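You operate a simulated robot arm through the tools that you are given. There is no shell and no other tool. Be economical: measure what you need, move in short steps, check, and stop when the job is done.

Carry out the task below with a simulated robot arm. There is one attempt and no reset: what you move stays moved.

Task
Wash the two cups from the drainer in the washer on Long.
Fine: wait for the End lamp, then open the hood and leave them inside to dry.
Where things are to end (x, y in the base frame): round cup within 0.06 m of [0.7, -0.02]; square cup within 0.06 m of [0.59, -0.19].

It is judged by the outcome, as a careful person would: the job done as asked, and still so three seconds after it is handed in. It fails if anything else is knocked over, pushed out of place, dropped, spilled or broken.

Robot
A 5-joint arm with a three-finger gripper on a trunk, on a base that drives. Base frame: it is fixed to the floor where the robot stands at the start and does not move with it; the origin is under the middle of the robot, x ahead of it, y to its left, z up; the surface under the hand at the start is at about z = 0.844. Units: m, rad, N and s.
With the tool pointing down near the work surface it reaches from about 0.32 to 0.66 m from the robot's upright axis, wherever it stands. Its first joint turns from -2.897 to 2.897 rad. Places, roughly: inside of the washer [0.7, -0.1, 0.8]; tap lever [0.4, -0.7, 0.9]; washer [0.7, -0.1, 0.6]; washer dial [0.6, 0.1, 0.9]; washer hood [0.7, -0.1, 1.1]; washer lever [0.2, -0.1, 0.8]. The tool tilts only in the upright plane through the base axis and itself; it spins freely about its own axis. Payload 1.37 kg.
Tool frame: the origin (TCP) lies between the finger pads and is the grasp point; the fingertips stand 0.016 m ahead of it; z points along the fingers, y is the line along which they close. The gripper opens to 0.101 m. The gripper's body begins 0.082 m behind the TCP.
Orientation is that of the tool frame in the base frame, as a unit quaternion [w, x, y, z]. With the fingers straight down and closing along the base's y, the tool's x points along the base's -x, its y along +y and its z along -z.

Tools
- The arm moves only by the tool nudge_tool. Its argument "increments" is a list of rows, each a list of 7 numbers: the shift along the base's x, y, z in units of 300 mm (1.0 is 300 mm), then the turn, a rotation vector about the base's x, y, z in units of 180 degrees (1.0 is 180 degrees), then the opening, from 0 (shut) to 1 (fully open). In form: [[x, y, z, ax, ay, az, fingers], ...]. A call has 1 to 10 rows; each row is the pose to reach, as a shift and turn from the pose commanded when the call began. A call with a number of a shift or a turn outside -1 to 1 is refused whole. Rows are played at 5 a second. More than 0.05 m and 0.15 rad between two rows, or a gripper value outside its range, and nothing of the call is played. A pose out of reach is approached as far as the arm can. The call stops where the force on the tool passes 40 N (or 10 N more than at its start, if that is more) or the arm is blocked; 0.2 s more then pass. Each finger travels about 0.045 m/s and halts on what it meets, pressing with about 26 N; the grip force reading is that of the motor and also rises with nothing between the fingers. The clock runs only during rows and for 0.2 s after the last one: add rows that repeat a pose to give the fingers time. The reply holds the time, the measured pose of the TCP, the force on the tool along the base axes, the opening and the grip force, in the units named above and with some noise, with the torque about the TCP (base axes, N m) and any sound that the robot's microphone picked up, and new pictures: "show" is both (left out), scene, wrist or none.
- Cameras (640 x 400 px; columns grow to the right, rows downward): "scene" is now at [0.0061, 0.1292, 1.5556]; the picture's right is [-0.58, -0.81, 0.00], its down [-0.59, 0.42, -0.69] and it looks along [0.56, -0.40, -0.72] (base axes); focal length 267 px, centre (320, 200). "wrist" rides on the gripper at [0.072, 0.02, -0.104] in the tool frame; the picture's right is [-0.26, 0.96, 0.00], its down [-0.76, -0.21, -0.62] and it looks along [-0.60, -0.16, 0.78] (tool axes); focal length 265 px, centre (320, 200). There is no depth. A picture from a camera that has moved, and an enlarged one, comes with that camera's place and axes in the base frame and with its lens.
- slide_trunk(by): slides the trunk up (or, below 0, down) by that many m; the arm and the scene camera ride with it, the base frame stays. It gives what a move gives, with no picture.
- roll_base(legs): drives the robot by 1 to 6 legs, each [ahead, left, turn to the left] in m, m and rad, along the robot's own axes; the way and the turn of a leg run together, so that a leg with both is an arc; at most 1.5 m and 3.142 rad a leg. The arm and the cameras ride along, it lands a little off, and it stops where it bumps. It gives what a move gives, and a new picture of the scene camera.
- pan_tilt(pan, tilt): turns the head with the scene camera to pan (to the left, within 2.705 rad either way) and tilt (down, from -0.506 to 1.204), counted from straight ahead of the robot. It gives what a move gives, and a new picture of the scene camera.
- close_up(camera, box): a new picture of the part [left, top, right, bottom] of that camera's present view, enlarged. The clock stands still meanwhile.
- sign_off(): hands the job in; it is judged then, once.

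Work in short steps. Places have to be worked out from the pictures, the camera data and where the tool is seen: move nearer, look again, correct. Check each grasp and each placing, and mend what went wrong. You have 120 turns and 260 pictures in all, those below and enlarged ones among them. Open the gripper and draw the arm clear of the work before you hand the job in, unless the task says otherwise; then end with one line.

The tools are called as name(argument=value, ...) on one line, values as JSON. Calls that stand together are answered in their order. nudge_tool: Moves the arm, as the interface text tells. Its arguments: {"type":"object","properties":{"increments":{"type":"array"},"show":{"type":"string","enum":["both","scene","wrist","none"]}},"required":["increments"]} The other tools are called the same way: slide_trunk (by) slides the trunk up or down; roll_base (legs) drives the base; pan_tilt (pan, tilt) turns the head that bears the scene camera; close_up (camera, box) takes an enlarged picture of a part of a camera's view; sign_off () hands the job in.

At the start:

```text
time: 0.0
tool_pos: [0.3508, -0.1106, 1.0005]
orientation: [0.001, 0.0, 1.0, 0.0]
wrist_force: [-0.3, 0.5, -0.2]
moment: [-0.01, 0.02, -0.01]
gripper_width: 0.1006
grip_force: 0.0
trunk travel left (down, up): [-0.5, 0.09]
robot x, y, heading: [-0.0043, -0.0024, 0.002]
head pan, tilt: [-0.623, 0.81]
```

scene: 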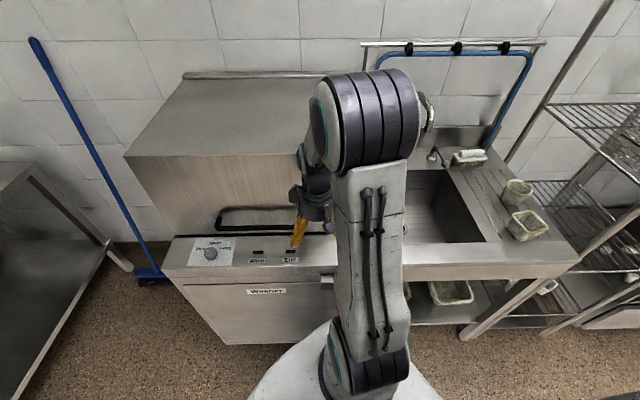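
wrist: 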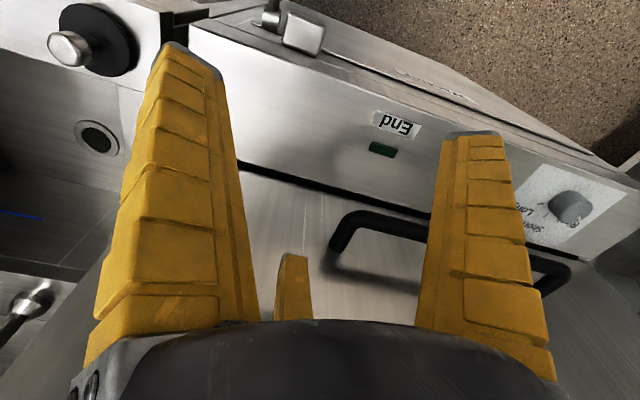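

I'll look closely at the control panel and the drainer before moving anything.

close_up(camera="scene", box=[160, 190, 360, 315])

close_up(camera="scene", box=[400, 120, 600, 245])

close_up(camera="wrist", box=[240, 0, 640, 250])

```text
3.20 times, centred on (260, 252) of scene
camera zoom: at [0.0061, 0.1292, 1.5556], right [-0.58, -0.81, 0.0], down [-0.59, 0.42, -0.69], along [0.56, -0.4, -0.72], focal length 855 px, centre (512, 32)
```

zoom: 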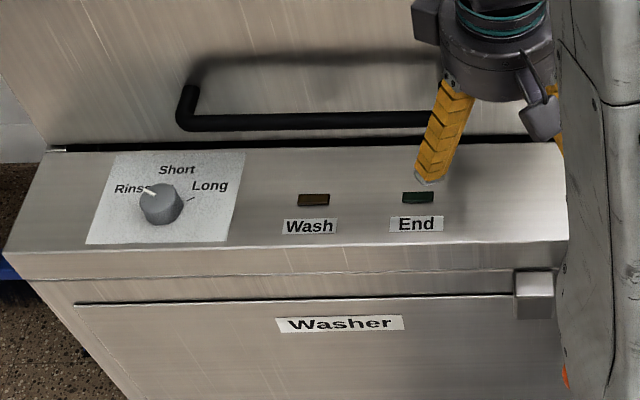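

```text
3.20 times, centred on (500, 182) of scene
camera zoom: at [0.0061, 0.1292, 1.5556], right [-0.58, -0.81, 0.0], down [-0.59, 0.42, -0.69], along [0.56, -0.4, -0.72], focal length 855 px, centre (-256, 256)
```

zoom: 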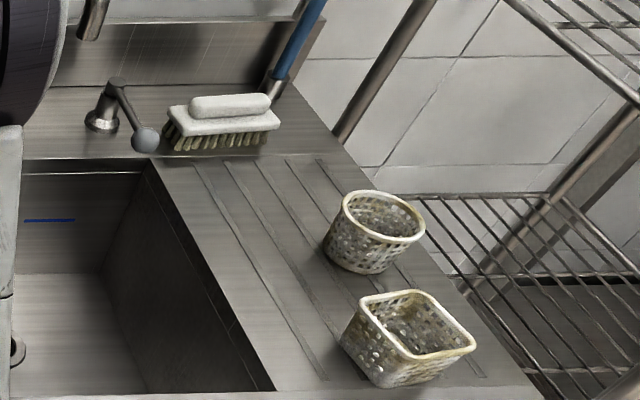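

```text
1.60 times, centred on (440, 125) of wrist
camera zoom: at [0.278, -0.0916, 1.1047], right [0.26, 0.96, 0.0], down [0.76, -0.21, 0.62], along [0.6, -0.16, -0.78], focal length 425 px, centre (128, 320)
```

zoom: 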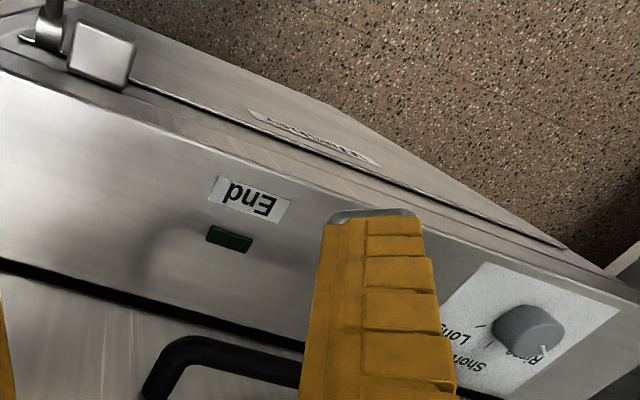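

The washer is turned about 30° clockwise from my axes. Next I inspect the lever and knob near the front edge.

close_up(camera="wrist", box=[0, 0, 400, 250])

pan_tilt(pan=-0.5, tilt=0.4)

pan_tilt(pan=-1.2, tilt=0.8)

pan_tilt(pan=-0.5, tilt=1.15)

```text
1.60 times, centred on (200, 125) of wrist
camera zoom: at [0.278, -0.0916, 1.1047], right [0.26, 0.96, 0.0], down [0.76, -0.21, 0.62], along [0.6, -0.16, -0.78], focal length 425 px, centre (512, 320)
```

zoom: 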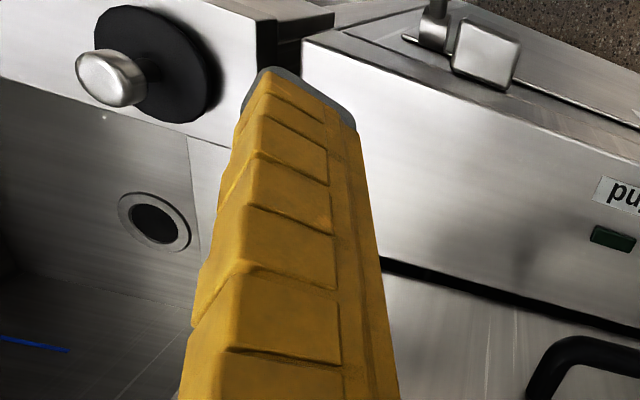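

```text
time: 0.9
tool_pos: [0.3519, -0.1102, 1.0]
orientation: [0.0, 0.0, 1.0, 0.0]
wrist_force: [0.3, 0.0, -0.7]
moment: [0.02, 0.03, 0.03]
gripper_width: 0.1007
grip_force: 0.0
trunk travel left (down, up): [-0.5, 0.09]
robot x, y, heading: [0.0005, 0.0006, -0.001]
head pan, tilt: [-0.499, 0.4]
camera scene: at [0.0223, 0.1316, 1.5915], right [-0.48, -0.88, 0.0], down [-0.34, 0.19, -0.92], along [0.81, -0.44, -0.39], focal length 267 px, centre (320, 200)
```

scene: 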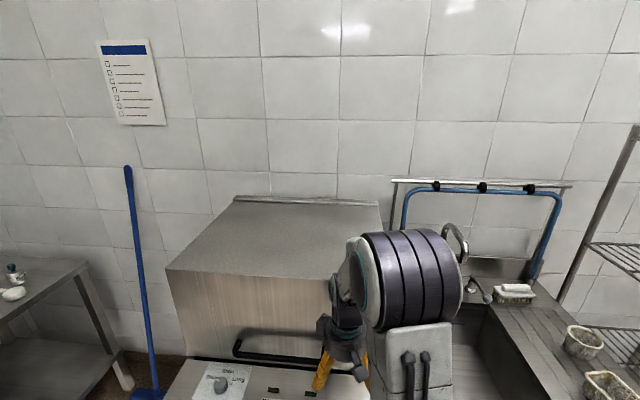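

```text
time: 1.9
tool_pos: [0.3524, -0.1109, 1.0]
orientation: [0.0, 0.001, 1.0, -0.001]
wrist_force: [1.1, 0.7, -0.1]
moment: [0.01, -0.02, 0.01]
gripper_width: 0.1005
grip_force: 0.2
trunk travel left (down, up): [-0.5, 0.09]
robot x, y, heading: [-0.0003, 0.001, -0.0]
head pan, tilt: [-1.201, 0.799]
camera scene: at [-0.0298, 0.1007, 1.5565], right [-0.93, -0.36, 0.0], down [-0.26, 0.67, -0.7], along [0.25, -0.65, -0.72], focal length 267 px, centre (320, 200)
```

scene: 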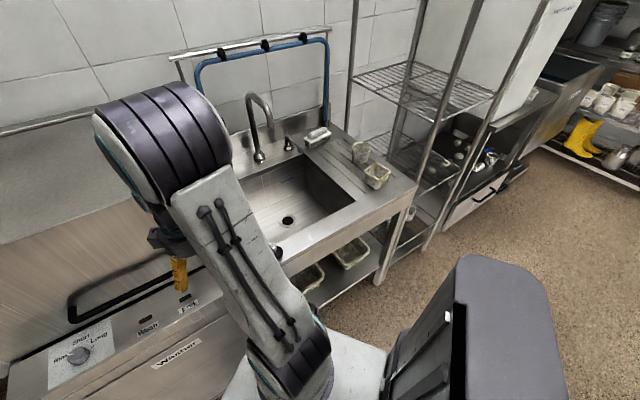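

```text
time: 3.0
tool_pos: [0.3514, -0.1098, 0.9994]
orientation: [0.001, 0.0, 1.0, 0.0]
wrist_force: [-0.5, -0.1, 0.2]
moment: [-0.01, -0.01, -0.02]
gripper_width: 0.1006
grip_force: 0.0
trunk travel left (down, up): [-0.5, 0.09]
robot x, y, heading: [0.0027, 0.0008, -0.006]
head pan, tilt: [-0.499, 1.15]
camera scene: at [-0.0067, 0.1473, 1.5316], right [-0.48, -0.88, 0.0], down [-0.8, 0.44, -0.41], along [0.36, -0.2, -0.91], focal length 267 px, centre (320, 200)
```

scene: 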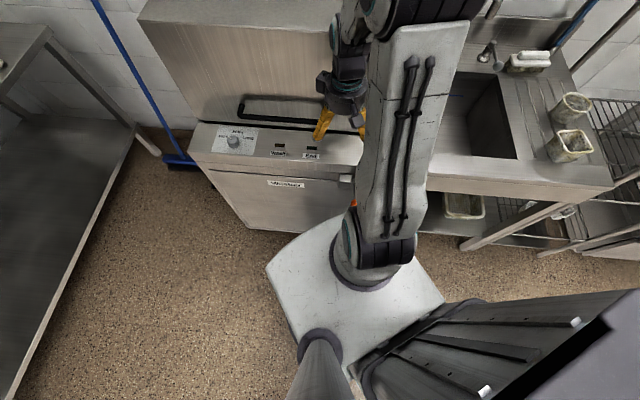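

A notice hangs on the wall. I'll look up and read it.

pan_tilt(pan=-0.2, tilt=0.2)

```text
time: 4.2
tool_pos: [0.3515, -0.1113, 0.9992]
orientation: [0.0, 0.001, 1.0, 0.0]
wrist_force: [0.2, -0.6, -0.9]
moment: [0.01, 0.0, -0.01]
gripper_width: 0.1009
grip_force: 0.1
trunk travel left (down, up): [-0.5, 0.09]
robot x, y, heading: [0.0018, 0.0009, 0.001]
head pan, tilt: [-0.201, 0.201]
camera scene: at [0.0323, 0.1573, 1.61], right [-0.2, -0.98, 0.0], down [-0.2, 0.04, -0.98], along [0.96, -0.2, -0.2], focal length 267 px, centre (320, 200)
```

scene: 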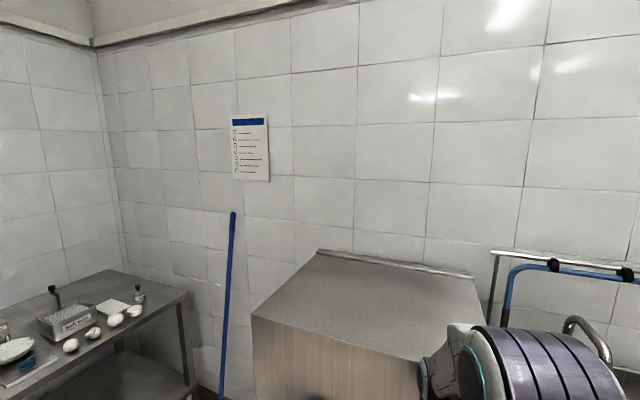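

close_up(camera="scene", box=[210, 105, 290, 190])

```text
4.71 times, centred on (250, 148) of scene
camera zoom: at [0.0323, 0.1573, 1.61], right [-0.2, -0.98, 0.0], down [-0.2, 0.04, -0.98], along [0.96, -0.2, -0.2], focal length 1257 px, centre (649, 447)
```

zoom: 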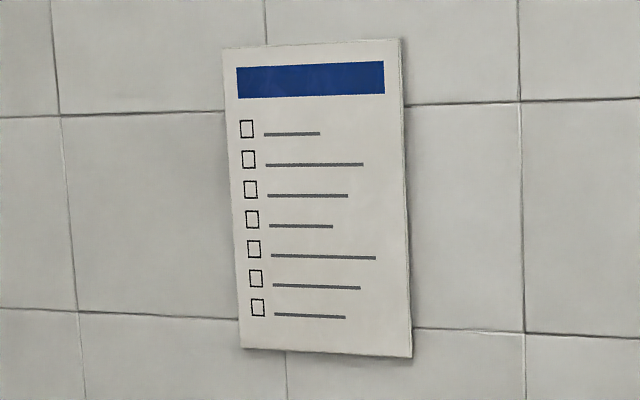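

The notice is blank lines only. I'll swing the arm aside to the right, toward the sink, so the scene camera can see the front of the washer.

nudge_tool(increments=[[-0.03, -0.15, 0.1, 0, 0, 0, 1], [-0.08, -0.3, 0.2, 0, 0, 0, 1], [-0.16, -0.43, 0.25, 0, 0, 0, 1], [-0.26, -0.55, 0.3, 0, 0, 0, 1], [-0.38, -0.65, 0.3, 0, 0, 0, 1], [-0.5, -0.74, 0.3, 0, 0, 0, 1], [-0.64, -0.81, 0.3, 0, 0, 0, 1], [-0.78, -0.86, 0.3, 0, 0, 0, 1], [-0.94, -0.9, 0.3, 0, 0, 0, 1]], show="wrist")

pan_tilt(pan=-0.4, tilt=0.85)

```text
refused: row 1 steps farther than a row can; nothing moved
```

```text
time: 5.3
tool_pos: [0.3518, -0.1116, 1.0006]
orientation: [0.0, 0.0, 1.0, 0.0]
wrist_force: [-0.4, -0.4, 0.5]
moment: [-0.01, 0.01, 0.01]
gripper_width: 0.1007
grip_force: 0.1
trunk travel left (down, up): [-0.5, 0.09]
robot x, y, heading: [-0.0028, 0.0014, 0.002]
head pan, tilt: [-0.4, 0.85]
camera scene: at [0.013, 0.1455, 1.5525], right [-0.39, -0.92, 0.0], down [-0.69, 0.29, -0.66], along [0.61, -0.26, -0.75], focal length 267 px, centre (320, 200)
```

scene: 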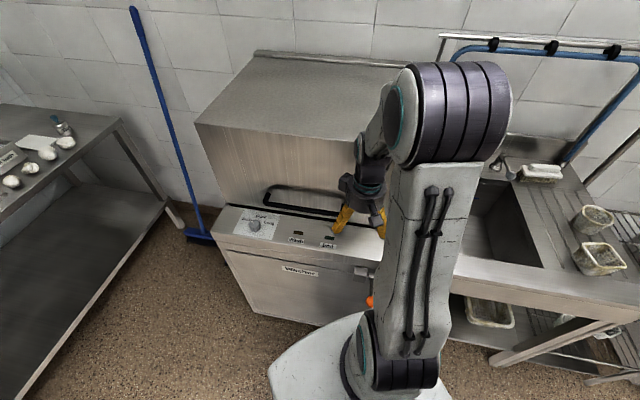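

Rows must stay under 0.05 m, so I resend the sideways move with smaller steps.

nudge_tool(increments=[[-0.02, -0.13, 0.08, 0, 0, 0, 1], [-0.06, -0.26, 0.15, 0, 0, 0, 1], [-0.13, -0.39, 0.2, 0, 0, 0, 1], [-0.22, -0.51, 0.25, 0, 0, 0, 1], [-0.32, -0.62, 0.3, 0, 0, 0, 1], [-0.44, -0.71, 0.33, 0, 0, 0, 1], [-0.57, -0.79, 0.33, 0, 0, 0, 1], [-0.71, -0.85, 0.33, 0, 0, 0, 1], [-0.86, -0.9, 0.33, 0, 0, 0, 1]], show="both")

```text
time: 7.3
tool_pos: [0.0907, -0.3805, 1.0971]
orientation: [0.001, 0.0, 1.0, 0.0]
wrist_force: [-0.3, 0.7, 0.1]
moment: [0.0, -0.01, 0.02]
gripper_width: 0.1005
grip_force: 0.1
trunk travel left (down, up): [-0.5, 0.09]
robot x, y, heading: [0.0015, 0.0025, 0.003]
head pan, tilt: [-0.4, 0.85]
camera scene: at [0.0122, 0.1451, 1.5525], right [-0.39, -0.92, 0.0], down [-0.69, 0.29, -0.66], along [0.61, -0.26, -0.75], focal length 267 px, centre (320, 200)
camera wrist: at [0.0163, -0.362, 1.2012], right [0.26, 0.96, 0.0], down [0.76, -0.21, 0.62], along [0.6, -0.16, -0.78], focal length 265 px, centre (320, 200)
```

scene: 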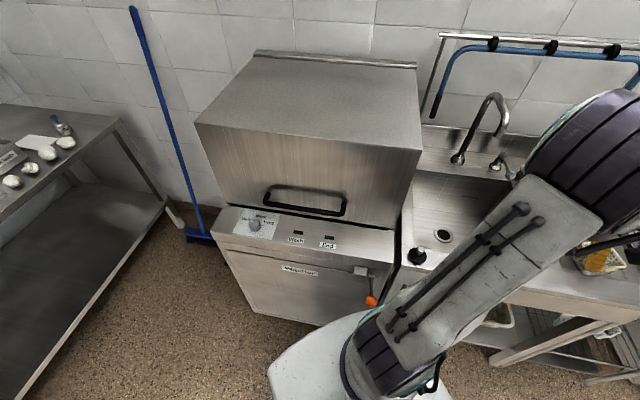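
wrist: 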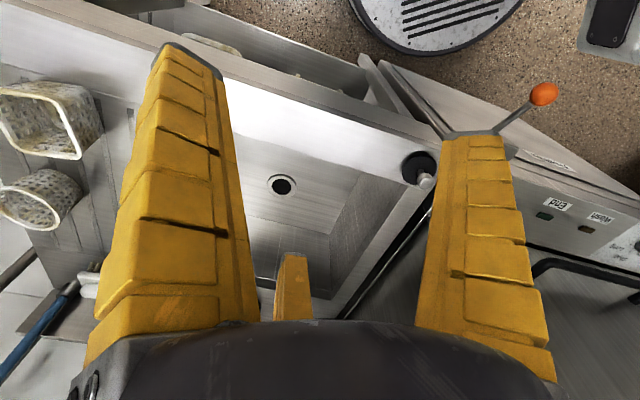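

close_up(camera="scene", box=[200, 180, 440, 330])

close_up(camera="wrist", box=[380, 60, 640, 220])

close_up(camera="scene", box=[190, 30, 440, 190])

```text
2.67 times, centred on (320, 255) of scene
camera zoom: at [0.0122, 0.1451, 1.5525], right [-0.39, -0.92, 0.0], down [-0.69, 0.29, -0.66], along [0.61, -0.26, -0.75], focal length 712 px, centre (320, 53)
```

zoom: 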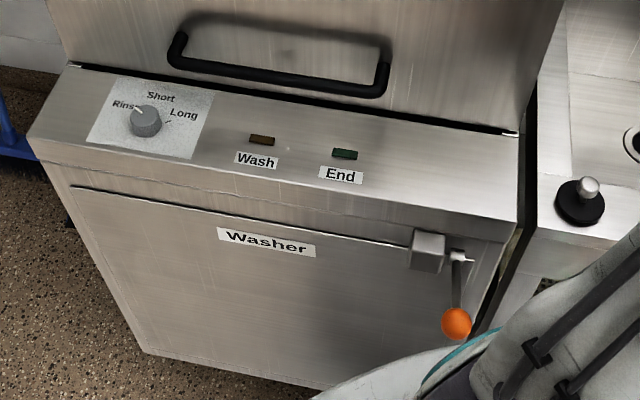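

```text
2.46 times, centred on (510, 140) of wrist
camera zoom: at [0.0163, -0.362, 1.2012], right [0.26, 0.96, 0.0], down [0.76, -0.21, 0.62], along [0.6, -0.16, -0.78], focal length 653 px, centre (-148, 348)
```

zoom: 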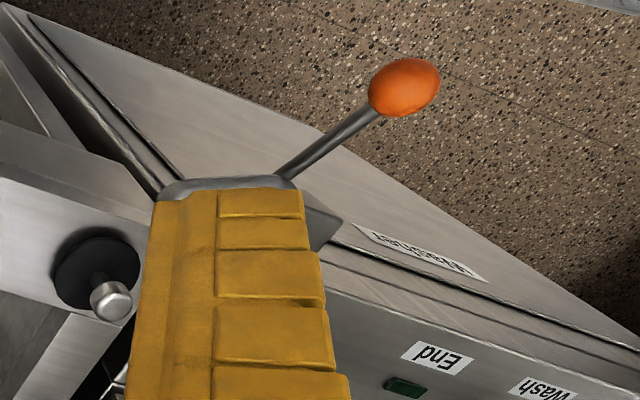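

```text
2.50 times, centred on (315, 110) of scene
camera zoom: at [0.0122, 0.1451, 1.5525], right [-0.39, -0.92, 0.0], down [-0.69, 0.29, -0.66], along [0.61, -0.26, -0.75], focal length 668 px, centre (332, 425)
```

zoom: 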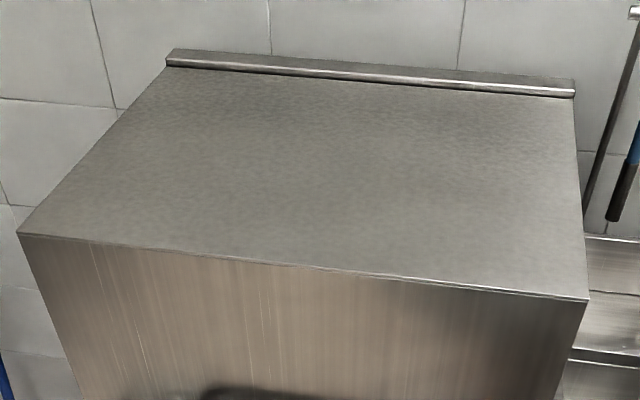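

The hood front lies about 33° off my x axis and the bar handle is near (0.485, 0.0, 0.955). The orange lever sticks out at about (0.21, -0.09, 0.82). I'll square the base to the washer's front.

roll_base(legs=[[-0.06, 0, 0], [0, 0, -0.574], [0, 0.26, 0]])

pan_tilt(pan=0, tilt=0.75)

```text
time: 11.2
tool_pos: [-0.0507, -0.1554, 1.0969]
orientation: [0.0, 0.279, 0.96, 0.0]
wrist_force: [0.2, 0.6, -0.1]
moment: [0.0, 0.0, 0.01]
gripper_width: 0.1007
grip_force: 0.1
trunk travel left (down, up): [-0.5, 0.09]
robot x, y, heading: [0.0746, 0.215, -0.568]
head pan, tilt: [-0.4, 0.85]
camera scene: at [0.1637, 0.331, 1.5524], right [-0.82, -0.57, 0.0], down [-0.43, 0.62, -0.66], along [0.38, -0.54, -0.75], focal length 267 px, centre (320, 200)
```

scene: 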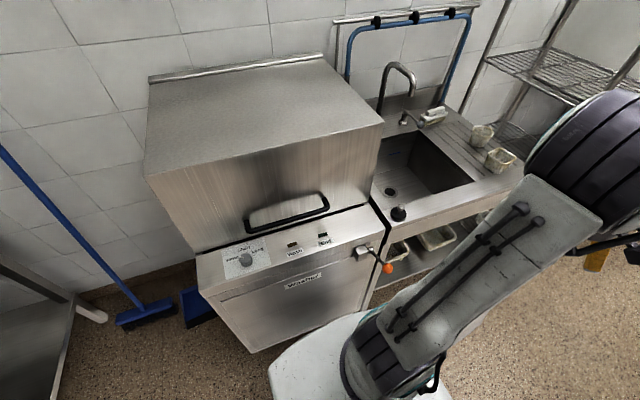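

```text
time: 12.1
tool_pos: [-0.0519, -0.1574, 1.096]
orientation: [0.001, 0.278, 0.96, 0.0]
wrist_force: [0.2, -0.1, -0.4]
moment: [0.03, -0.01, -0.03]
gripper_width: 0.1005
grip_force: 0.0
trunk travel left (down, up): [-0.5, 0.09]
robot x, y, heading: [0.0728, 0.2124, -0.563]
head pan, tilt: [0.0, 0.75]
camera scene: at [0.1885, 0.35, 1.5605], right [-0.53, -0.85, 0.0], down [-0.58, 0.36, -0.73], along [0.62, -0.39, -0.68], focal length 267 px, centre (320, 200)
```

scene: 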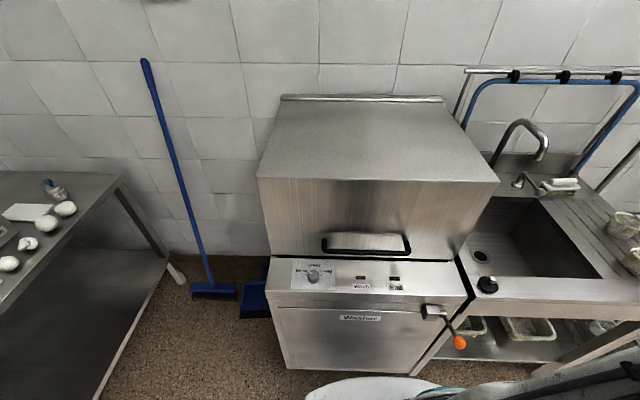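

I'm now roughly square to the washer. I bring the arm round in front of it, keeping it high and the fingers down.

nudge_tool(increments=[[0.148, -0.04, 0, 0, 0, 0, 1], [0.305, -0.061, 0, 0, 0, 0, 1], [0.464, -0.067, 0, 0, 0, 0, 1], [0.62, -0.051, 0, 0, 0, 0, 1], [0.774, -0.015, 0, 0, 0, 0, 1], [0.924, 0.039, 0, 0, 0, 0, 1]], show="none")

nudge_tool(increments=[[0.142, 0.071, 0, 0, 0, 0, 1], [0.275, 0.16, 0, 0, 0, 0, 1], [0.394, 0.261, 0, 0, 0, 0, 1], [0.501, 0.379, 0, 0, 0, 0, 1], [0.555, 0.494, 0, 0, 0, 0, 1]], show="both")

```text
time: 13.5
tool_pos: [0.2278, -0.1444, 1.0958]
orientation: [0.0, 0.277, 0.961, 0.0]
wrist_force: [0.0, -0.2, -0.7]
moment: [0.01, -0.01, 0.01]
gripper_width: 0.1004
grip_force: 0.1
trunk travel left (down, up): [-0.5, 0.09]
robot x, y, heading: [0.0757, 0.2143, -0.563]
head pan, tilt: [0.0, 0.75]
```

```text
time: 14.7
tool_pos: [0.3922, 0.0053, 1.0961]
orientation: [0.0, 0.278, 0.96, 0.0]
wrist_force: [-0.5, 0.7, 0.4]
moment: [0.01, -0.03, -0.01]
gripper_width: 0.1005
grip_force: 0.0
trunk travel left (down, up): [-0.5, 0.09]
robot x, y, heading: [0.0722, 0.2138, -0.559]
head pan, tilt: [0.0, 0.75]
camera scene: at [0.1888, 0.3506, 1.5604], right [-0.53, -0.85, 0.0], down [-0.58, 0.36, -0.73], along [0.62, -0.39, -0.68], focal length 267 px, centre (320, 200)
camera wrist: at [0.341, 0.0596, 1.2006], right [0.74, 0.67, 0.0], down [0.53, -0.58, 0.62], along [0.42, -0.46, -0.78], focal length 265 px, centre (320, 200)
```

scene: 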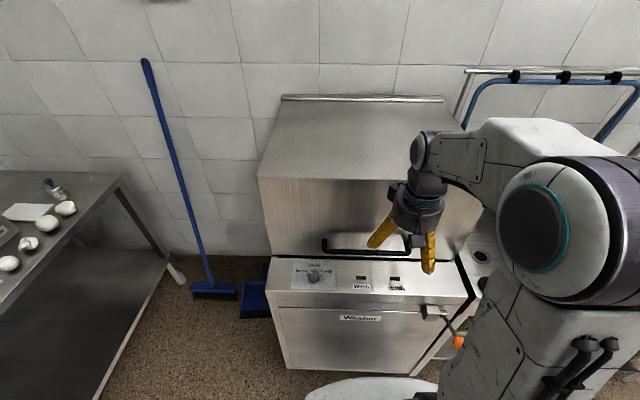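
wrist: 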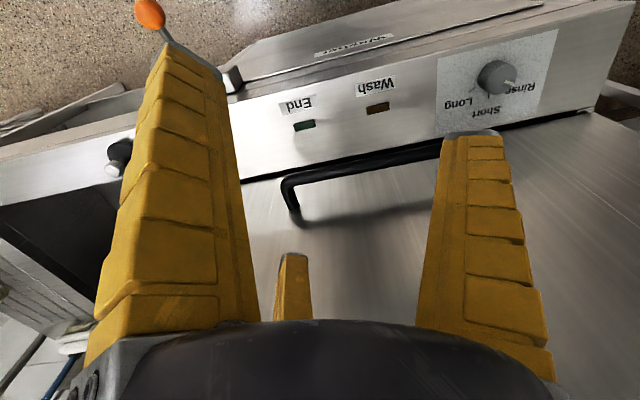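

The bar's centre is about (0.485, 0.0, 0.955), running along the washer's front. I'll back off 0.2 m so I can take it with the tool level, one finger above and one below.

roll_base(legs=[[-0.2, 0.035, -0.01]])

nudge_tool(increments=[[0, 0, 0, -0.0243, -0.0378, 0, 1], [0, 0, 0, -0.0486, -0.0756, 0, 1], [0, 0, 0, -0.0729, -0.1134, 0, 1], [0, 0, 0, -0.0972, -0.1512, 0, 1], [0, 0, 0, -0.1215, -0.189, 0, 1], [0, 0, 0, -0.1458, -0.2268, 0, 1], [0, 0, 0, -0.1701, -0.2646, 0, 1], [0, 0, 0, -0.1944, -0.3024, 0, 1], [0, 0, 0, -0.2187, -0.3402, 0, 1], [0, 0, 0, -0.243, -0.378, 0, 1]], show="both")

```text
time: 16.3
tool_pos: [0.2353, 0.1422, 1.0964]
orientation: [-0.001, 0.283, 0.959, -0.001]
wrist_force: [-0.6, -0.4, -0.8]
moment: [-0.01, -0.05, -0.01]
gripper_width: 0.1007
grip_force: 0.1
trunk travel left (down, up): [-0.5, 0.09]
robot x, y, heading: [-0.0766, 0.3491, -0.571]
head pan, tilt: [0.0, 0.75]
camera scene: at [0.0345, 0.4902, 1.5605], right [-0.54, -0.84, 0.0], down [-0.57, 0.37, -0.73], along [0.61, -0.4, -0.68], focal length 267 px, centre (320, 200)
```

scene: 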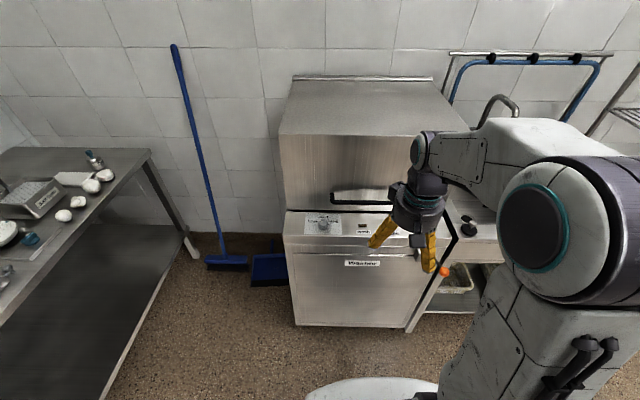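

```text
time: 18.5
tool_pos: [0.3468, 0.0781, 1.1885]
orientation: [0.622, 0.216, 0.73, -0.183]
wrist_force: [-0.2, 0.2, 0.0]
moment: [-0.01, 0.03, -0.02]
gripper_width: 0.1006
grip_force: 0.1
out of reach, approached as far as the arm can: row 5, 6, 7, 8, 9, 10
trunk travel left (down, up): [-0.5, 0.09]
robot x, y, heading: [-0.0789, 0.3532, -0.573]
head pan, tilt: [0.0, 0.75]
camera scene: at [0.0362, 0.489, 1.5604], right [-0.54, -0.84, 0.0], down [-0.57, 0.37, -0.73], along [0.61, -0.4, -0.68], focal length 267 px, centre (320, 200)
camera wrist: at [0.2607, 0.1564, 1.1352], right [0.56, 0.79, 0.26], down [-0.53, 0.09, 0.84], along [0.64, -0.61, 0.47], focal length 265 px, centre (320, 200)
```

scene: 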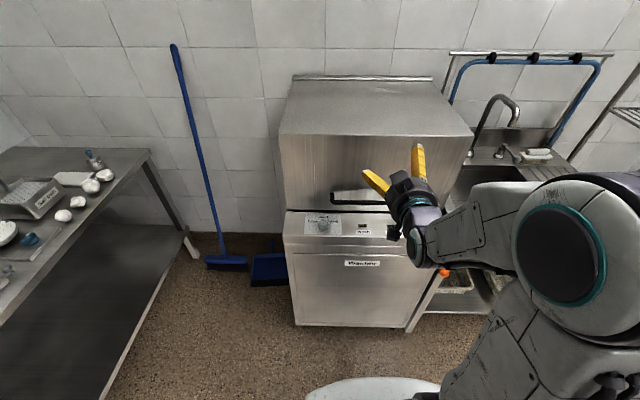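
wrist: 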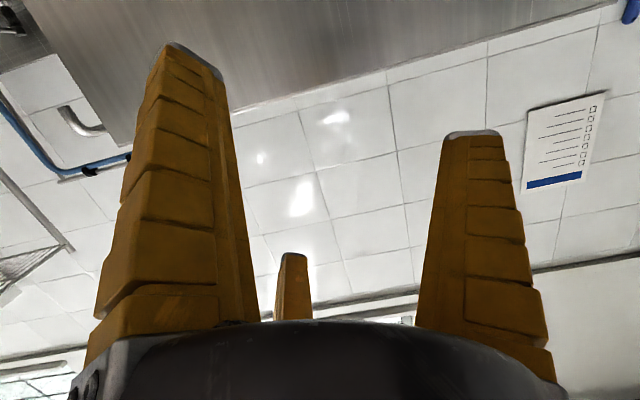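

The level tool needs more forward distance than I gave it. I move to a standoff in front of the bar at z about 0.955, and then spin so the fingers close vertically.

nudge_tool(increments=[[0.116, -0.0647, -0.08, 0, 0, 0, 1], [0.232, -0.1294, -0.17, 0, 0, 0, 1], [0.348, -0.194, -0.26, 0, 0, 0, 1], [0.464, -0.259, -0.36, 0, 0, 0, 1], [0.58, -0.3235, -0.46, 0, 0, 0, 1], [0.58, -0.3235, -0.47, 0, 0, 0, 1]], show="scene")

nudge_tool(increments=[[0, 0, 0, 0.038, -0.0243, 0, 1], [0, 0, 0, 0.076, -0.0486, 0, 1], [0, 0, 0, 0.114, -0.0729, 0, 1], [0, 0, 0, 0.152, -0.0972, 0, 1], [0, 0, 0, 0.19, -0.1215, 0, 1], [0, 0, 0, 0.228, -0.1458, 0, 1], [0, 0, 0, 0.266, -0.1701, 0, 1], [0, 0, 0, 0.304, -0.1944, 0, 1], [0, 0, 0, 0.342, -0.2187, 0, 1], [0, 0, 0, 0.38, -0.243, 0, 1]], show="both")

```text
time: 19.9
tool_pos: [0.5168, -0.0193, 1.0524]
orientation: [0.626, 0.211, 0.729, -0.18]
wrist_force: [-14.8, 17.5, 2.0]
moment: [-0.87, -1.02, -0.64]
gripper_width: 0.1009
grip_force: 0.1
out of reach, approached as far as the arm can: row 5
trunk travel left (down, up): [-0.5, 0.09]
robot x, y, heading: [-0.0854, 0.3581, -0.575]
head pan, tilt: [0.0, 0.75]
camera scene: at [0.0318, 0.4933, 1.5604], right [-0.54, -0.84, 0.0], down [-0.57, 0.37, -0.73], along [0.62, -0.4, -0.68], focal length 267 px, centre (320, 200)
```

scene: 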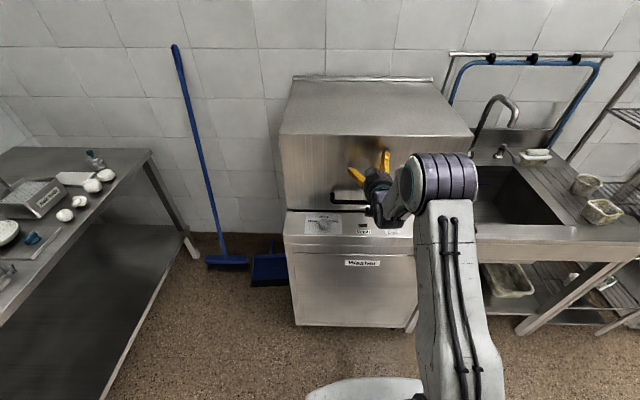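

```text
time: 22.1
tool_pos: [0.5495, 0.0304, 1.052]
orientation: [0.619, 0.581, 0.421, 0.32]
wrist_force: [-0.5, -0.7, 0.0]
moment: [-0.01, -0.02, 0.0]
gripper_width: 0.1006
grip_force: 0.0
out of reach, approached as far as the arm can: row 2, 3, 4, 5, 6, 7, 8, 9, 10
trunk travel left (down, up): [-0.5, 0.09]
robot x, y, heading: [-0.0757, 0.3586, -0.57]
head pan, tilt: [0.0, 0.75]
camera scene: at [0.0355, 0.4893, 1.5605], right [-0.54, -0.84, 0.0], down [-0.57, 0.37, -0.73], along [0.61, -0.4, -0.68], focal length 267 px, centre (320, 200)
camera wrist: at [0.4887, 0.1417, 1.0644], right [-0.03, -0.12, 0.99], down [-0.91, -0.41, -0.08], along [0.42, -0.9, -0.1], focal length 265 px, centre (320, 200)
```

scene: 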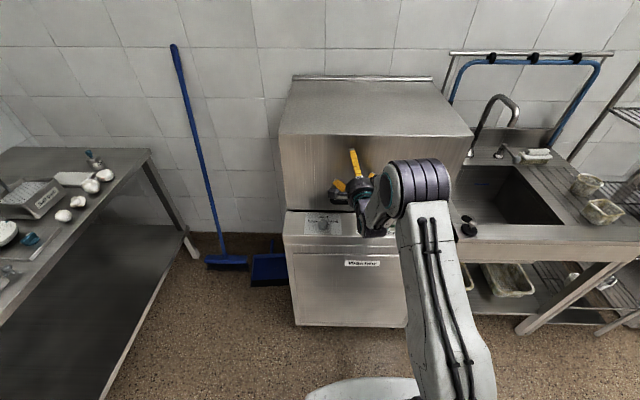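
wrist: 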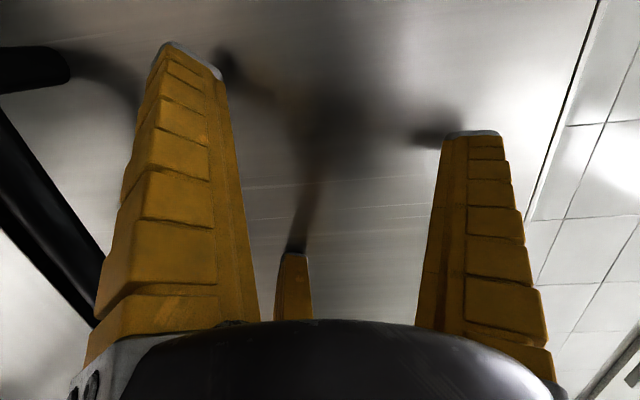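

The level tool can't get that low at this trunk height and is touching the hood lightly. I back straight off, then lower the trunk.

roll_base(legs=[[-0.12, 0, 0]])

slide_trunk(by=-0.2)

nudge_tool(increments=[[0, 0, 0, 0, 0, 0, 1]], show="both")

```text
time: 23.4
tool_pos: [0.451, 0.0944, 1.0536]
orientation: [0.62, 0.579, 0.421, 0.321]
wrist_force: [0.1, 0.3, 1.5]
moment: [0.05, 0.01, -0.01]
gripper_width: 0.101
grip_force: 0.0
trunk travel left (down, up): [-0.5, 0.09]
robot x, y, heading: [-0.1801, 0.4202, -0.572]
head pan, tilt: [0.0, 0.75]
camera scene: at [-0.0648, 0.554, 1.5605], right [-0.54, -0.84, 0.0], down [-0.57, 0.37, -0.73], along [0.62, -0.4, -0.68], focal length 267 px, centre (320, 200)
```

scene: 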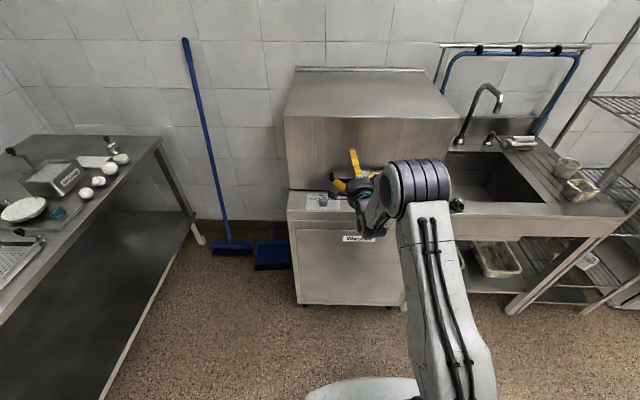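

```text
time: 25.5
tool_pos: [0.4508, 0.096, 0.8494]
orientation: [0.617, 0.582, 0.423, 0.32]
wrist_force: [-3.8, 4.7, -4.3]
moment: [0.39, 0.03, -0.29]
gripper_width: 0.1008
grip_force: 0.0
trunk travel left (down, up): [-0.3, 0.29]
robot x, y, heading: [-0.1788, 0.4208, -0.568]
head pan, tilt: [0.0, 0.75]
```

```text
time: 25.9
tool_pos: [0.4511, 0.095, 0.8498]
orientation: [0.617, 0.58, 0.423, 0.321]
wrist_force: [-6.7, 7.1, -5.6]
moment: [0.62, -0.01, -0.52]
gripper_width: 0.1007
grip_force: 0.0
trunk travel left (down, up): [-0.3, 0.29]
robot x, y, heading: [-0.1786, 0.4176, -0.566]
head pan, tilt: [0.0, 0.75]
camera scene: at [-0.0639, 0.5539, 1.3603], right [-0.54, -0.84, 0.0], down [-0.57, 0.37, -0.73], along [0.62, -0.4, -0.68], focal length 267 px, centre (320, 200)
camera wrist: at [0.39, 0.2076, 0.863], right [-0.02, -0.12, 0.99], down [-0.91, -0.42, -0.07], along [0.42, -0.9, -0.1], focal length 265 px, centre (320, 200)
```

scene: 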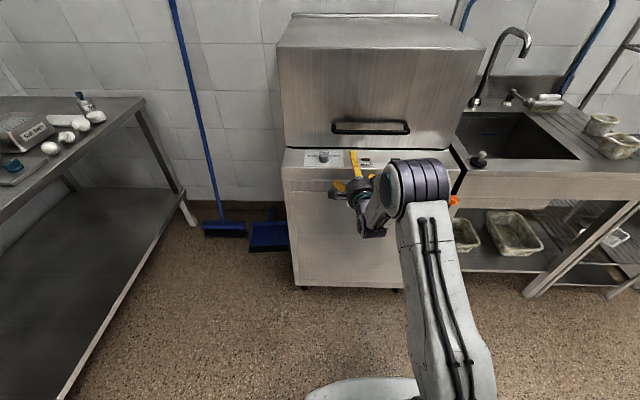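
wrist: 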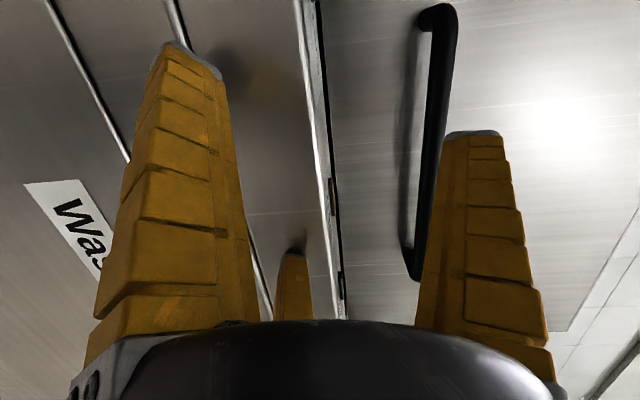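

The lower finger brushes the panel edge, so I raise the trunk to bring the tool level with the bar at about 0.955.

slide_trunk(by=0.105)

nudge_tool(increments=[[0, 0, 0, 0, 0, 0, 1]], show="both")

```text
time: 27.3
tool_pos: [0.4514, 0.0933, 0.9579]
orientation: [0.62, 0.579, 0.421, 0.321]
wrist_force: [-0.5, 0.1, -0.9]
moment: [0.0, 0.01, -0.02]
gripper_width: 0.1007
grip_force: 0.0
trunk travel left (down, up): [-0.405, 0.185]
robot x, y, heading: [-0.1792, 0.4174, -0.57]
head pan, tilt: [0.0, 0.75]
```

```text
time: 27.7
tool_pos: [0.4512, 0.0952, 0.9574]
orientation: [0.619, 0.579, 0.422, 0.321]
wrist_force: [0.4, 0.1, -0.7]
moment: [-0.01, -0.01, 0.02]
gripper_width: 0.1006
grip_force: 0.1
trunk travel left (down, up): [-0.405, 0.185]
robot x, y, heading: [-0.1795, 0.4179, -0.568]
head pan, tilt: [0.0, 0.75]
camera scene: at [-0.0638, 0.5534, 1.4654], right [-0.54, -0.84, 0.0], down [-0.57, 0.37, -0.73], along [0.62, -0.4, -0.68], focal length 267 px, centre (320, 200)
camera wrist: at [0.3903, 0.2068, 0.9695], right [-0.03, -0.12, 0.99], down [-0.91, -0.42, -0.07], along [0.42, -0.9, -0.09], focal length 265 px, centre (320, 200)
```

scene: 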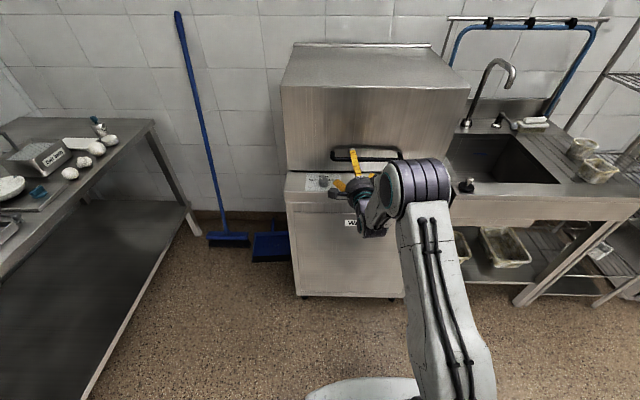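
wrist: 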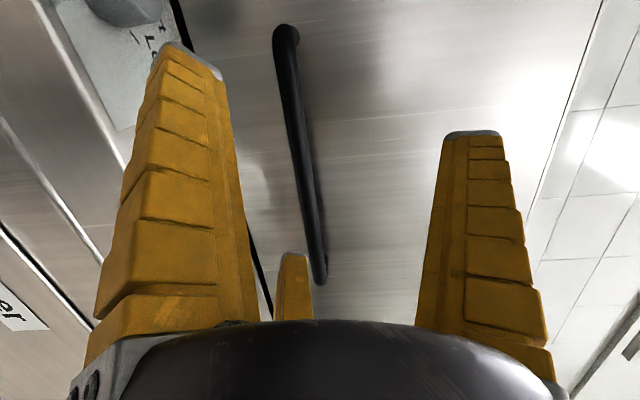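

The bar sits squarely between the fingers, at z about 0.94. I advance about 0.087 m along the tool axis, slightly down, to put the bar at the pads.

nudge_tool(increments=[[0.1, -0.05, -0.03, 0, 0, 0, 1], [0.19, -0.095, -0.055, 0, 0, 0, 1], [0.25, -0.125, -0.057, 0, 0, 0, 1]], show="both")

```text
time: 28.5
tool_pos: [0.5269, 0.0577, 0.9398]
orientation: [0.619, 0.58, 0.422, 0.321]
wrist_force: [0.3, 0.2, -0.7]
moment: [-0.03, 0.0, 0.0]
gripper_width: 0.1006
grip_force: 0.0
trunk travel left (down, up): [-0.405, 0.185]
robot x, y, heading: [-0.1802, 0.4185, -0.571]
head pan, tilt: [0.0, 0.75]
camera scene: at [-0.0637, 0.5534, 1.4655], right [-0.54, -0.84, 0.0], down [-0.57, 0.37, -0.73], along [0.62, -0.4, -0.68], focal length 267 px, centre (320, 200)
camera wrist: at [0.4652, 0.1694, 0.952], right [-0.03, -0.12, 0.99], down [-0.91, -0.42, -0.07], along [0.42, -0.9, -0.09], focal length 265 px, centre (320, 200)
```

scene: 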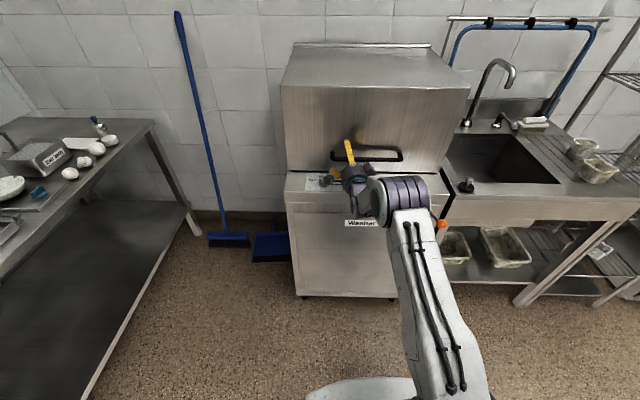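
wrist: 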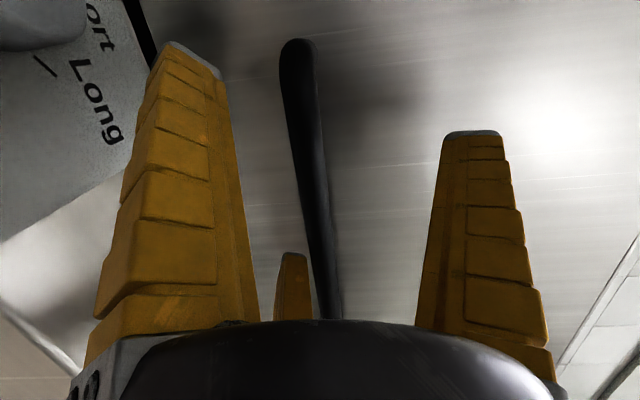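

The bar is between the pads. I close the gripper on it.

nudge_tool(increments=[[0, 0, 0, 0, 0, 0, 0.7], [0, 0, 0, 0, 0, 0, 0.4], [0, 0, 0, 0, 0, 0, 0.1], [0, 0, 0, 0, 0, 0, 0], [0, 0, 0, 0, 0, 0, 0], [0, 0, 0, 0, 0, 0, 0]], show="wrist")

```text
time: 29.9
tool_pos: [0.5263, 0.0552, 0.9409]
orientation: [0.62, 0.579, 0.42, 0.321]
wrist_force: [-4.1, -4.2, -4.8]
moment: [0.44, -0.37, -0.09]
gripper_width: 0.0283
grip_force: 23.3
trunk travel left (down, up): [-0.405, 0.185]
robot x, y, heading: [-0.1786, 0.4198, -0.569]
head pan, tilt: [0.0, 0.75]
camera wrist: at [0.4647, 0.1681, 0.9527], right [-0.03, -0.12, 0.99], down [-0.91, -0.42, -0.08], along [0.42, -0.9, -0.09], focal length 265 px, centre (320, 200)
```

wrist: 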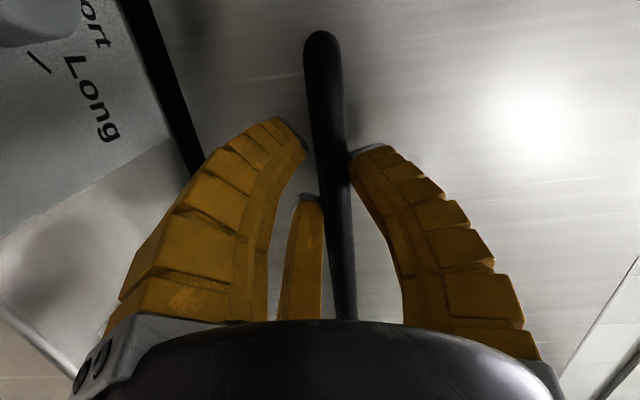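

It grips the bar at 0.028 m. I lift slightly and read the forces to learn how the hood moves.

nudge_tool(increments=[[0, 0, 0.03, 0, 0, 0, 0], [0, 0, 0.06, 0, 0, 0, 0], [0, 0, 0.1, 0, 0, 0, 0], [0, 0, 0.13, 0, 0, 0, 0]], show="both")

```text
time: 30.9
tool_pos: [0.5292, 0.057, 0.9862]
orientation: [0.624, 0.576, 0.418, 0.323]
wrist_force: [13.1, -6.2, 8.5]
moment: [1.02, -0.47, -0.07]
gripper_width: 0.0173
grip_force: 28.2
trunk travel left (down, up): [-0.405, 0.185]
robot x, y, heading: [-0.179, 0.4171, -0.567]
head pan, tilt: [0.0, 0.75]
camera scene: at [-0.0625, 0.5526, 1.4658], right [-0.54, -0.84, 0.0], down [-0.57, 0.37, -0.73], along [0.62, -0.39, -0.68], focal length 267 px, centre (320, 200)
camera wrist: at [0.4679, 0.1687, 0.9968], right [-0.04, -0.11, 0.99], down [-0.9, -0.42, -0.08], along [0.42, -0.9, -0.08], focal length 265 px, centre (320, 200)
```

scene: 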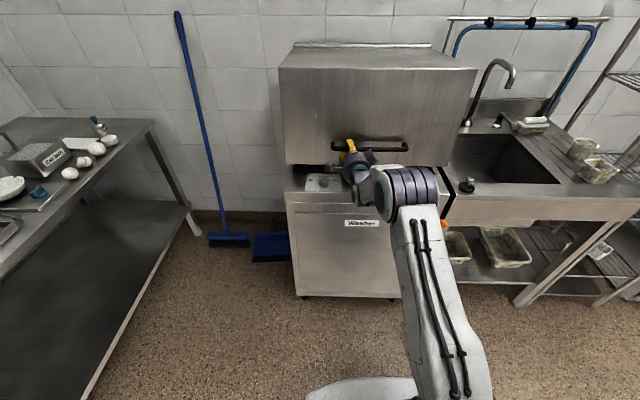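
wrist: 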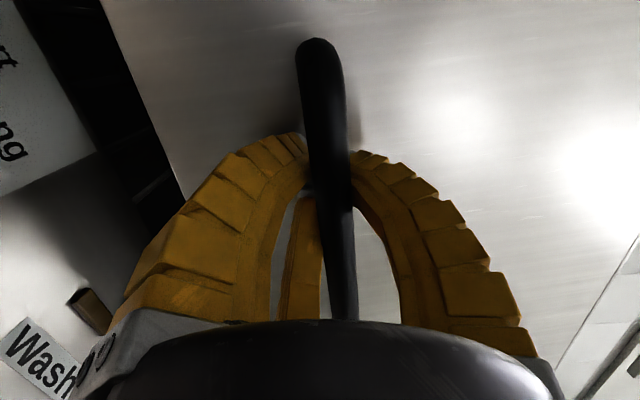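

The hood hinges along its top back edge and moves easily. I follow its arc up and slightly towards me.

nudge_tool(increments=[[-0.042, 0.027, 0.067, 0, 0, 0, 0], [-0.084, 0.054, 0.133, 0, 0, 0, 0], [-0.106, 0.068, 0.263, 0, 0, 0, 0], [-0.123, 0.079, 0.393, 0, 0, 0, 0], [-0.132, 0.085, 0.523, 0, 0, 0, 0]], show="both")

```text
time: 31.3
tool_pos: [0.5232, 0.0604, 1.0089]
orientation: [0.63, 0.57, 0.415, 0.326]
wrist_force: [23.7, -11.9, 12.1]
moment: [0.68, -0.08, -0.21]
gripper_width: 0.016
grip_force: 28.1
trunk travel left (down, up): [-0.405, 0.185]
robot x, y, heading: [-0.171, 0.4154, -0.57]
head pan, tilt: [0.0, 0.75]
stopped in row 1: the force on the tool passed its limit at 54 N (the readings are from after the stop); the commanded pose is now the measured one
camera scene: at [-0.0607, 0.552, 1.4656], right [-0.54, -0.84, 0.0], down [-0.57, 0.37, -0.73], along [0.61, -0.39, -0.68], focal length 267 px, centre (320, 200)
camera wrist: at [0.4623, 0.1724, 1.016], right [-0.06, -0.1, 0.99], down [-0.9, -0.42, -0.1], along [0.43, -0.9, -0.07], focal length 265 px, centre (320, 200)
```

scene: 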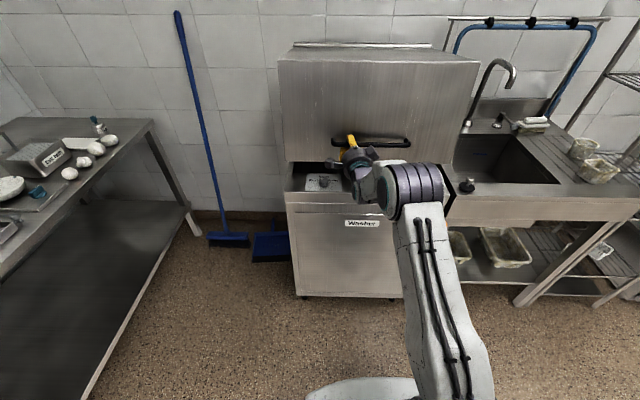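
wrist: 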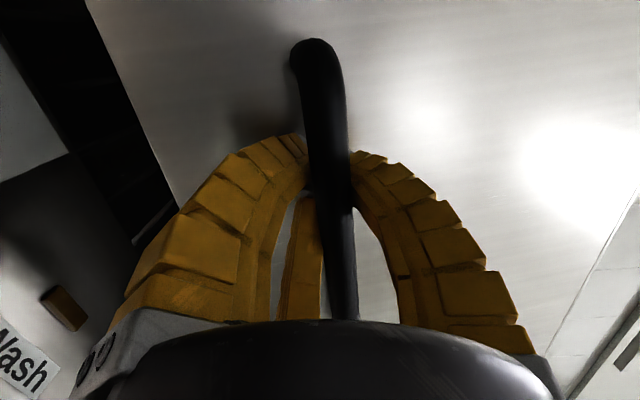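

The pull is towards the hinge, so I moved out too far. I ease inward and go up in small steps, watching the force.

nudge_tool(increments=[[0.028, -0.018, 0.03, 0, 0, 0, 0], [0.028, -0.018, 0.09, 0, 0, 0, 0], [0.028, -0.018, 0.15, 0, 0, 0, 0]], show="none")

```text
time: 32.1
tool_pos: [0.5264, 0.0593, 1.038]
orientation: [0.619, 0.578, 0.423, 0.321]
wrist_force: [-15.6, 7.6, -2.7]
moment: [0.07, -0.25, -0.06]
gripper_width: 0.002
grip_force: 27.9
trunk travel left (down, up): [-0.405, 0.185]
robot x, y, heading: [-0.1787, 0.4147, -0.574]
head pan, tilt: [0.0, 0.75]
stopped in row 3: the force on the tool passed its limit at 42 N (the readings are from after the stop); the commanded pose is now the measured one
```

The gripper has shut, so it slipped off. I check where the hood is now.

nudge_tool(increments=[[0, 0, 0, 0, 0, 0, 0]], show="both")

```text
time: 32.5
tool_pos: [0.5266, 0.0604, 1.0375]
orientation: [0.619, 0.579, 0.423, 0.321]
wrist_force: [-17.8, 10.1, -7.0]
moment: [0.21, -0.17, -0.11]
gripper_width: 0.0018
grip_force: 27.9
trunk travel left (down, up): [-0.405, 0.185]
robot x, y, heading: [-0.1748, 0.4142, -0.572]
head pan, tilt: [0.0, 0.75]
camera scene: at [-0.0661, 0.5547, 1.4654], right [-0.54, -0.84, 0.0], down [-0.57, 0.37, -0.73], along [0.62, -0.4, -0.68], focal length 267 px, centre (320, 200)
camera wrist: at [0.4654, 0.1715, 1.0499], right [-0.03, -0.11, 0.99], down [-0.9, -0.42, -0.07], along [0.43, -0.9, -0.09], focal length 265 px, centre (320, 200)
```

scene: 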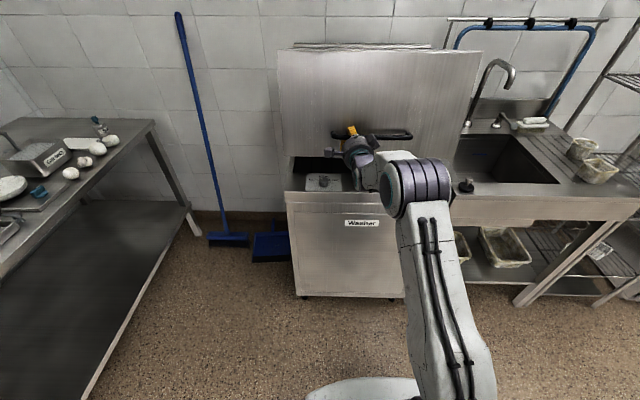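
wrist: 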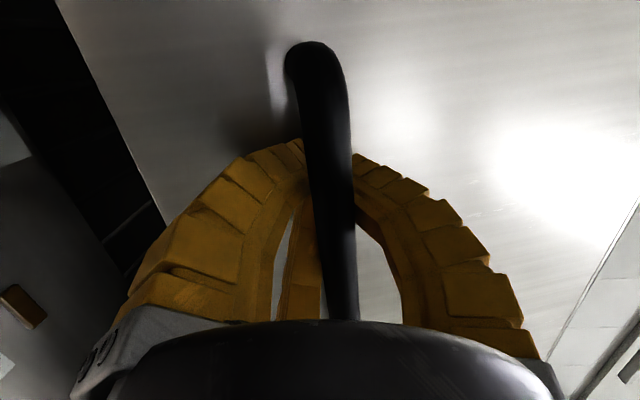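

The bendy fingers have closed in a loop with the bar caged inside, which is a usable hold. I continue up the arc with a corrected radius.

nudge_tool(increments=[[-0.028, 0.018, 0.033, 0, 0, 0, 0], [-0.039, 0.025, 0.1, 0, 0, 0, 0], [-0.05, 0.032, 0.167, 0, 0, 0, 0], [-0.059, 0.038, 0.25, 0, 0, 0, 0], [-0.064, 0.041, 0.333, 0, 0, 0, 0], [-0.07, 0.045, 0.417, 0, 0, 0, 0]], show="both")

```text
time: 33.9
tool_pos: [0.5108, 0.0699, 1.1644]
orientation: [0.619, 0.577, 0.424, 0.323]
wrist_force: [19.1, -9.9, 1.3]
moment: [0.41, 0.0, 0.24]
gripper_width: 0.0071
grip_force: 27.9
trunk travel left (down, up): [-0.405, 0.185]
robot x, y, heading: [-0.1815, 0.4179, -0.572]
head pan, tilt: [0.0, 0.75]
camera scene: at [-0.0602, 0.5516, 1.4654], right [-0.54, -0.84, 0.0], down [-0.58, 0.37, -0.73], along [0.61, -0.39, -0.68], focal length 267 px, centre (320, 200)
camera wrist: at [0.4484, 0.182, 1.1754], right [-0.03, -0.11, 0.99], down [-0.9, -0.42, -0.07], along [0.43, -0.9, -0.09], focal length 265 px, centre (320, 200)
```

scene: 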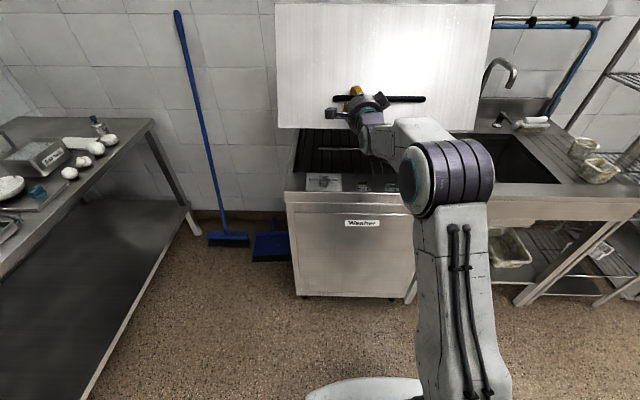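
wrist: 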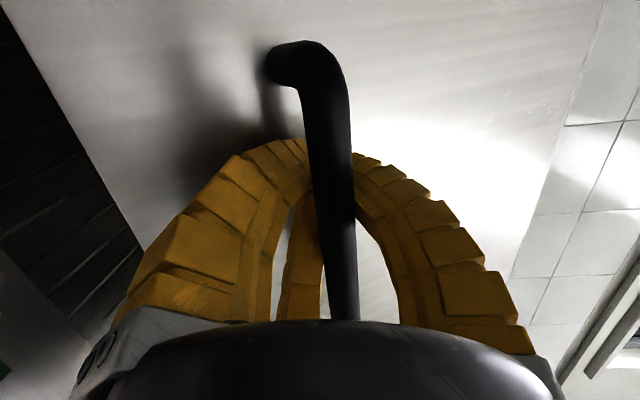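

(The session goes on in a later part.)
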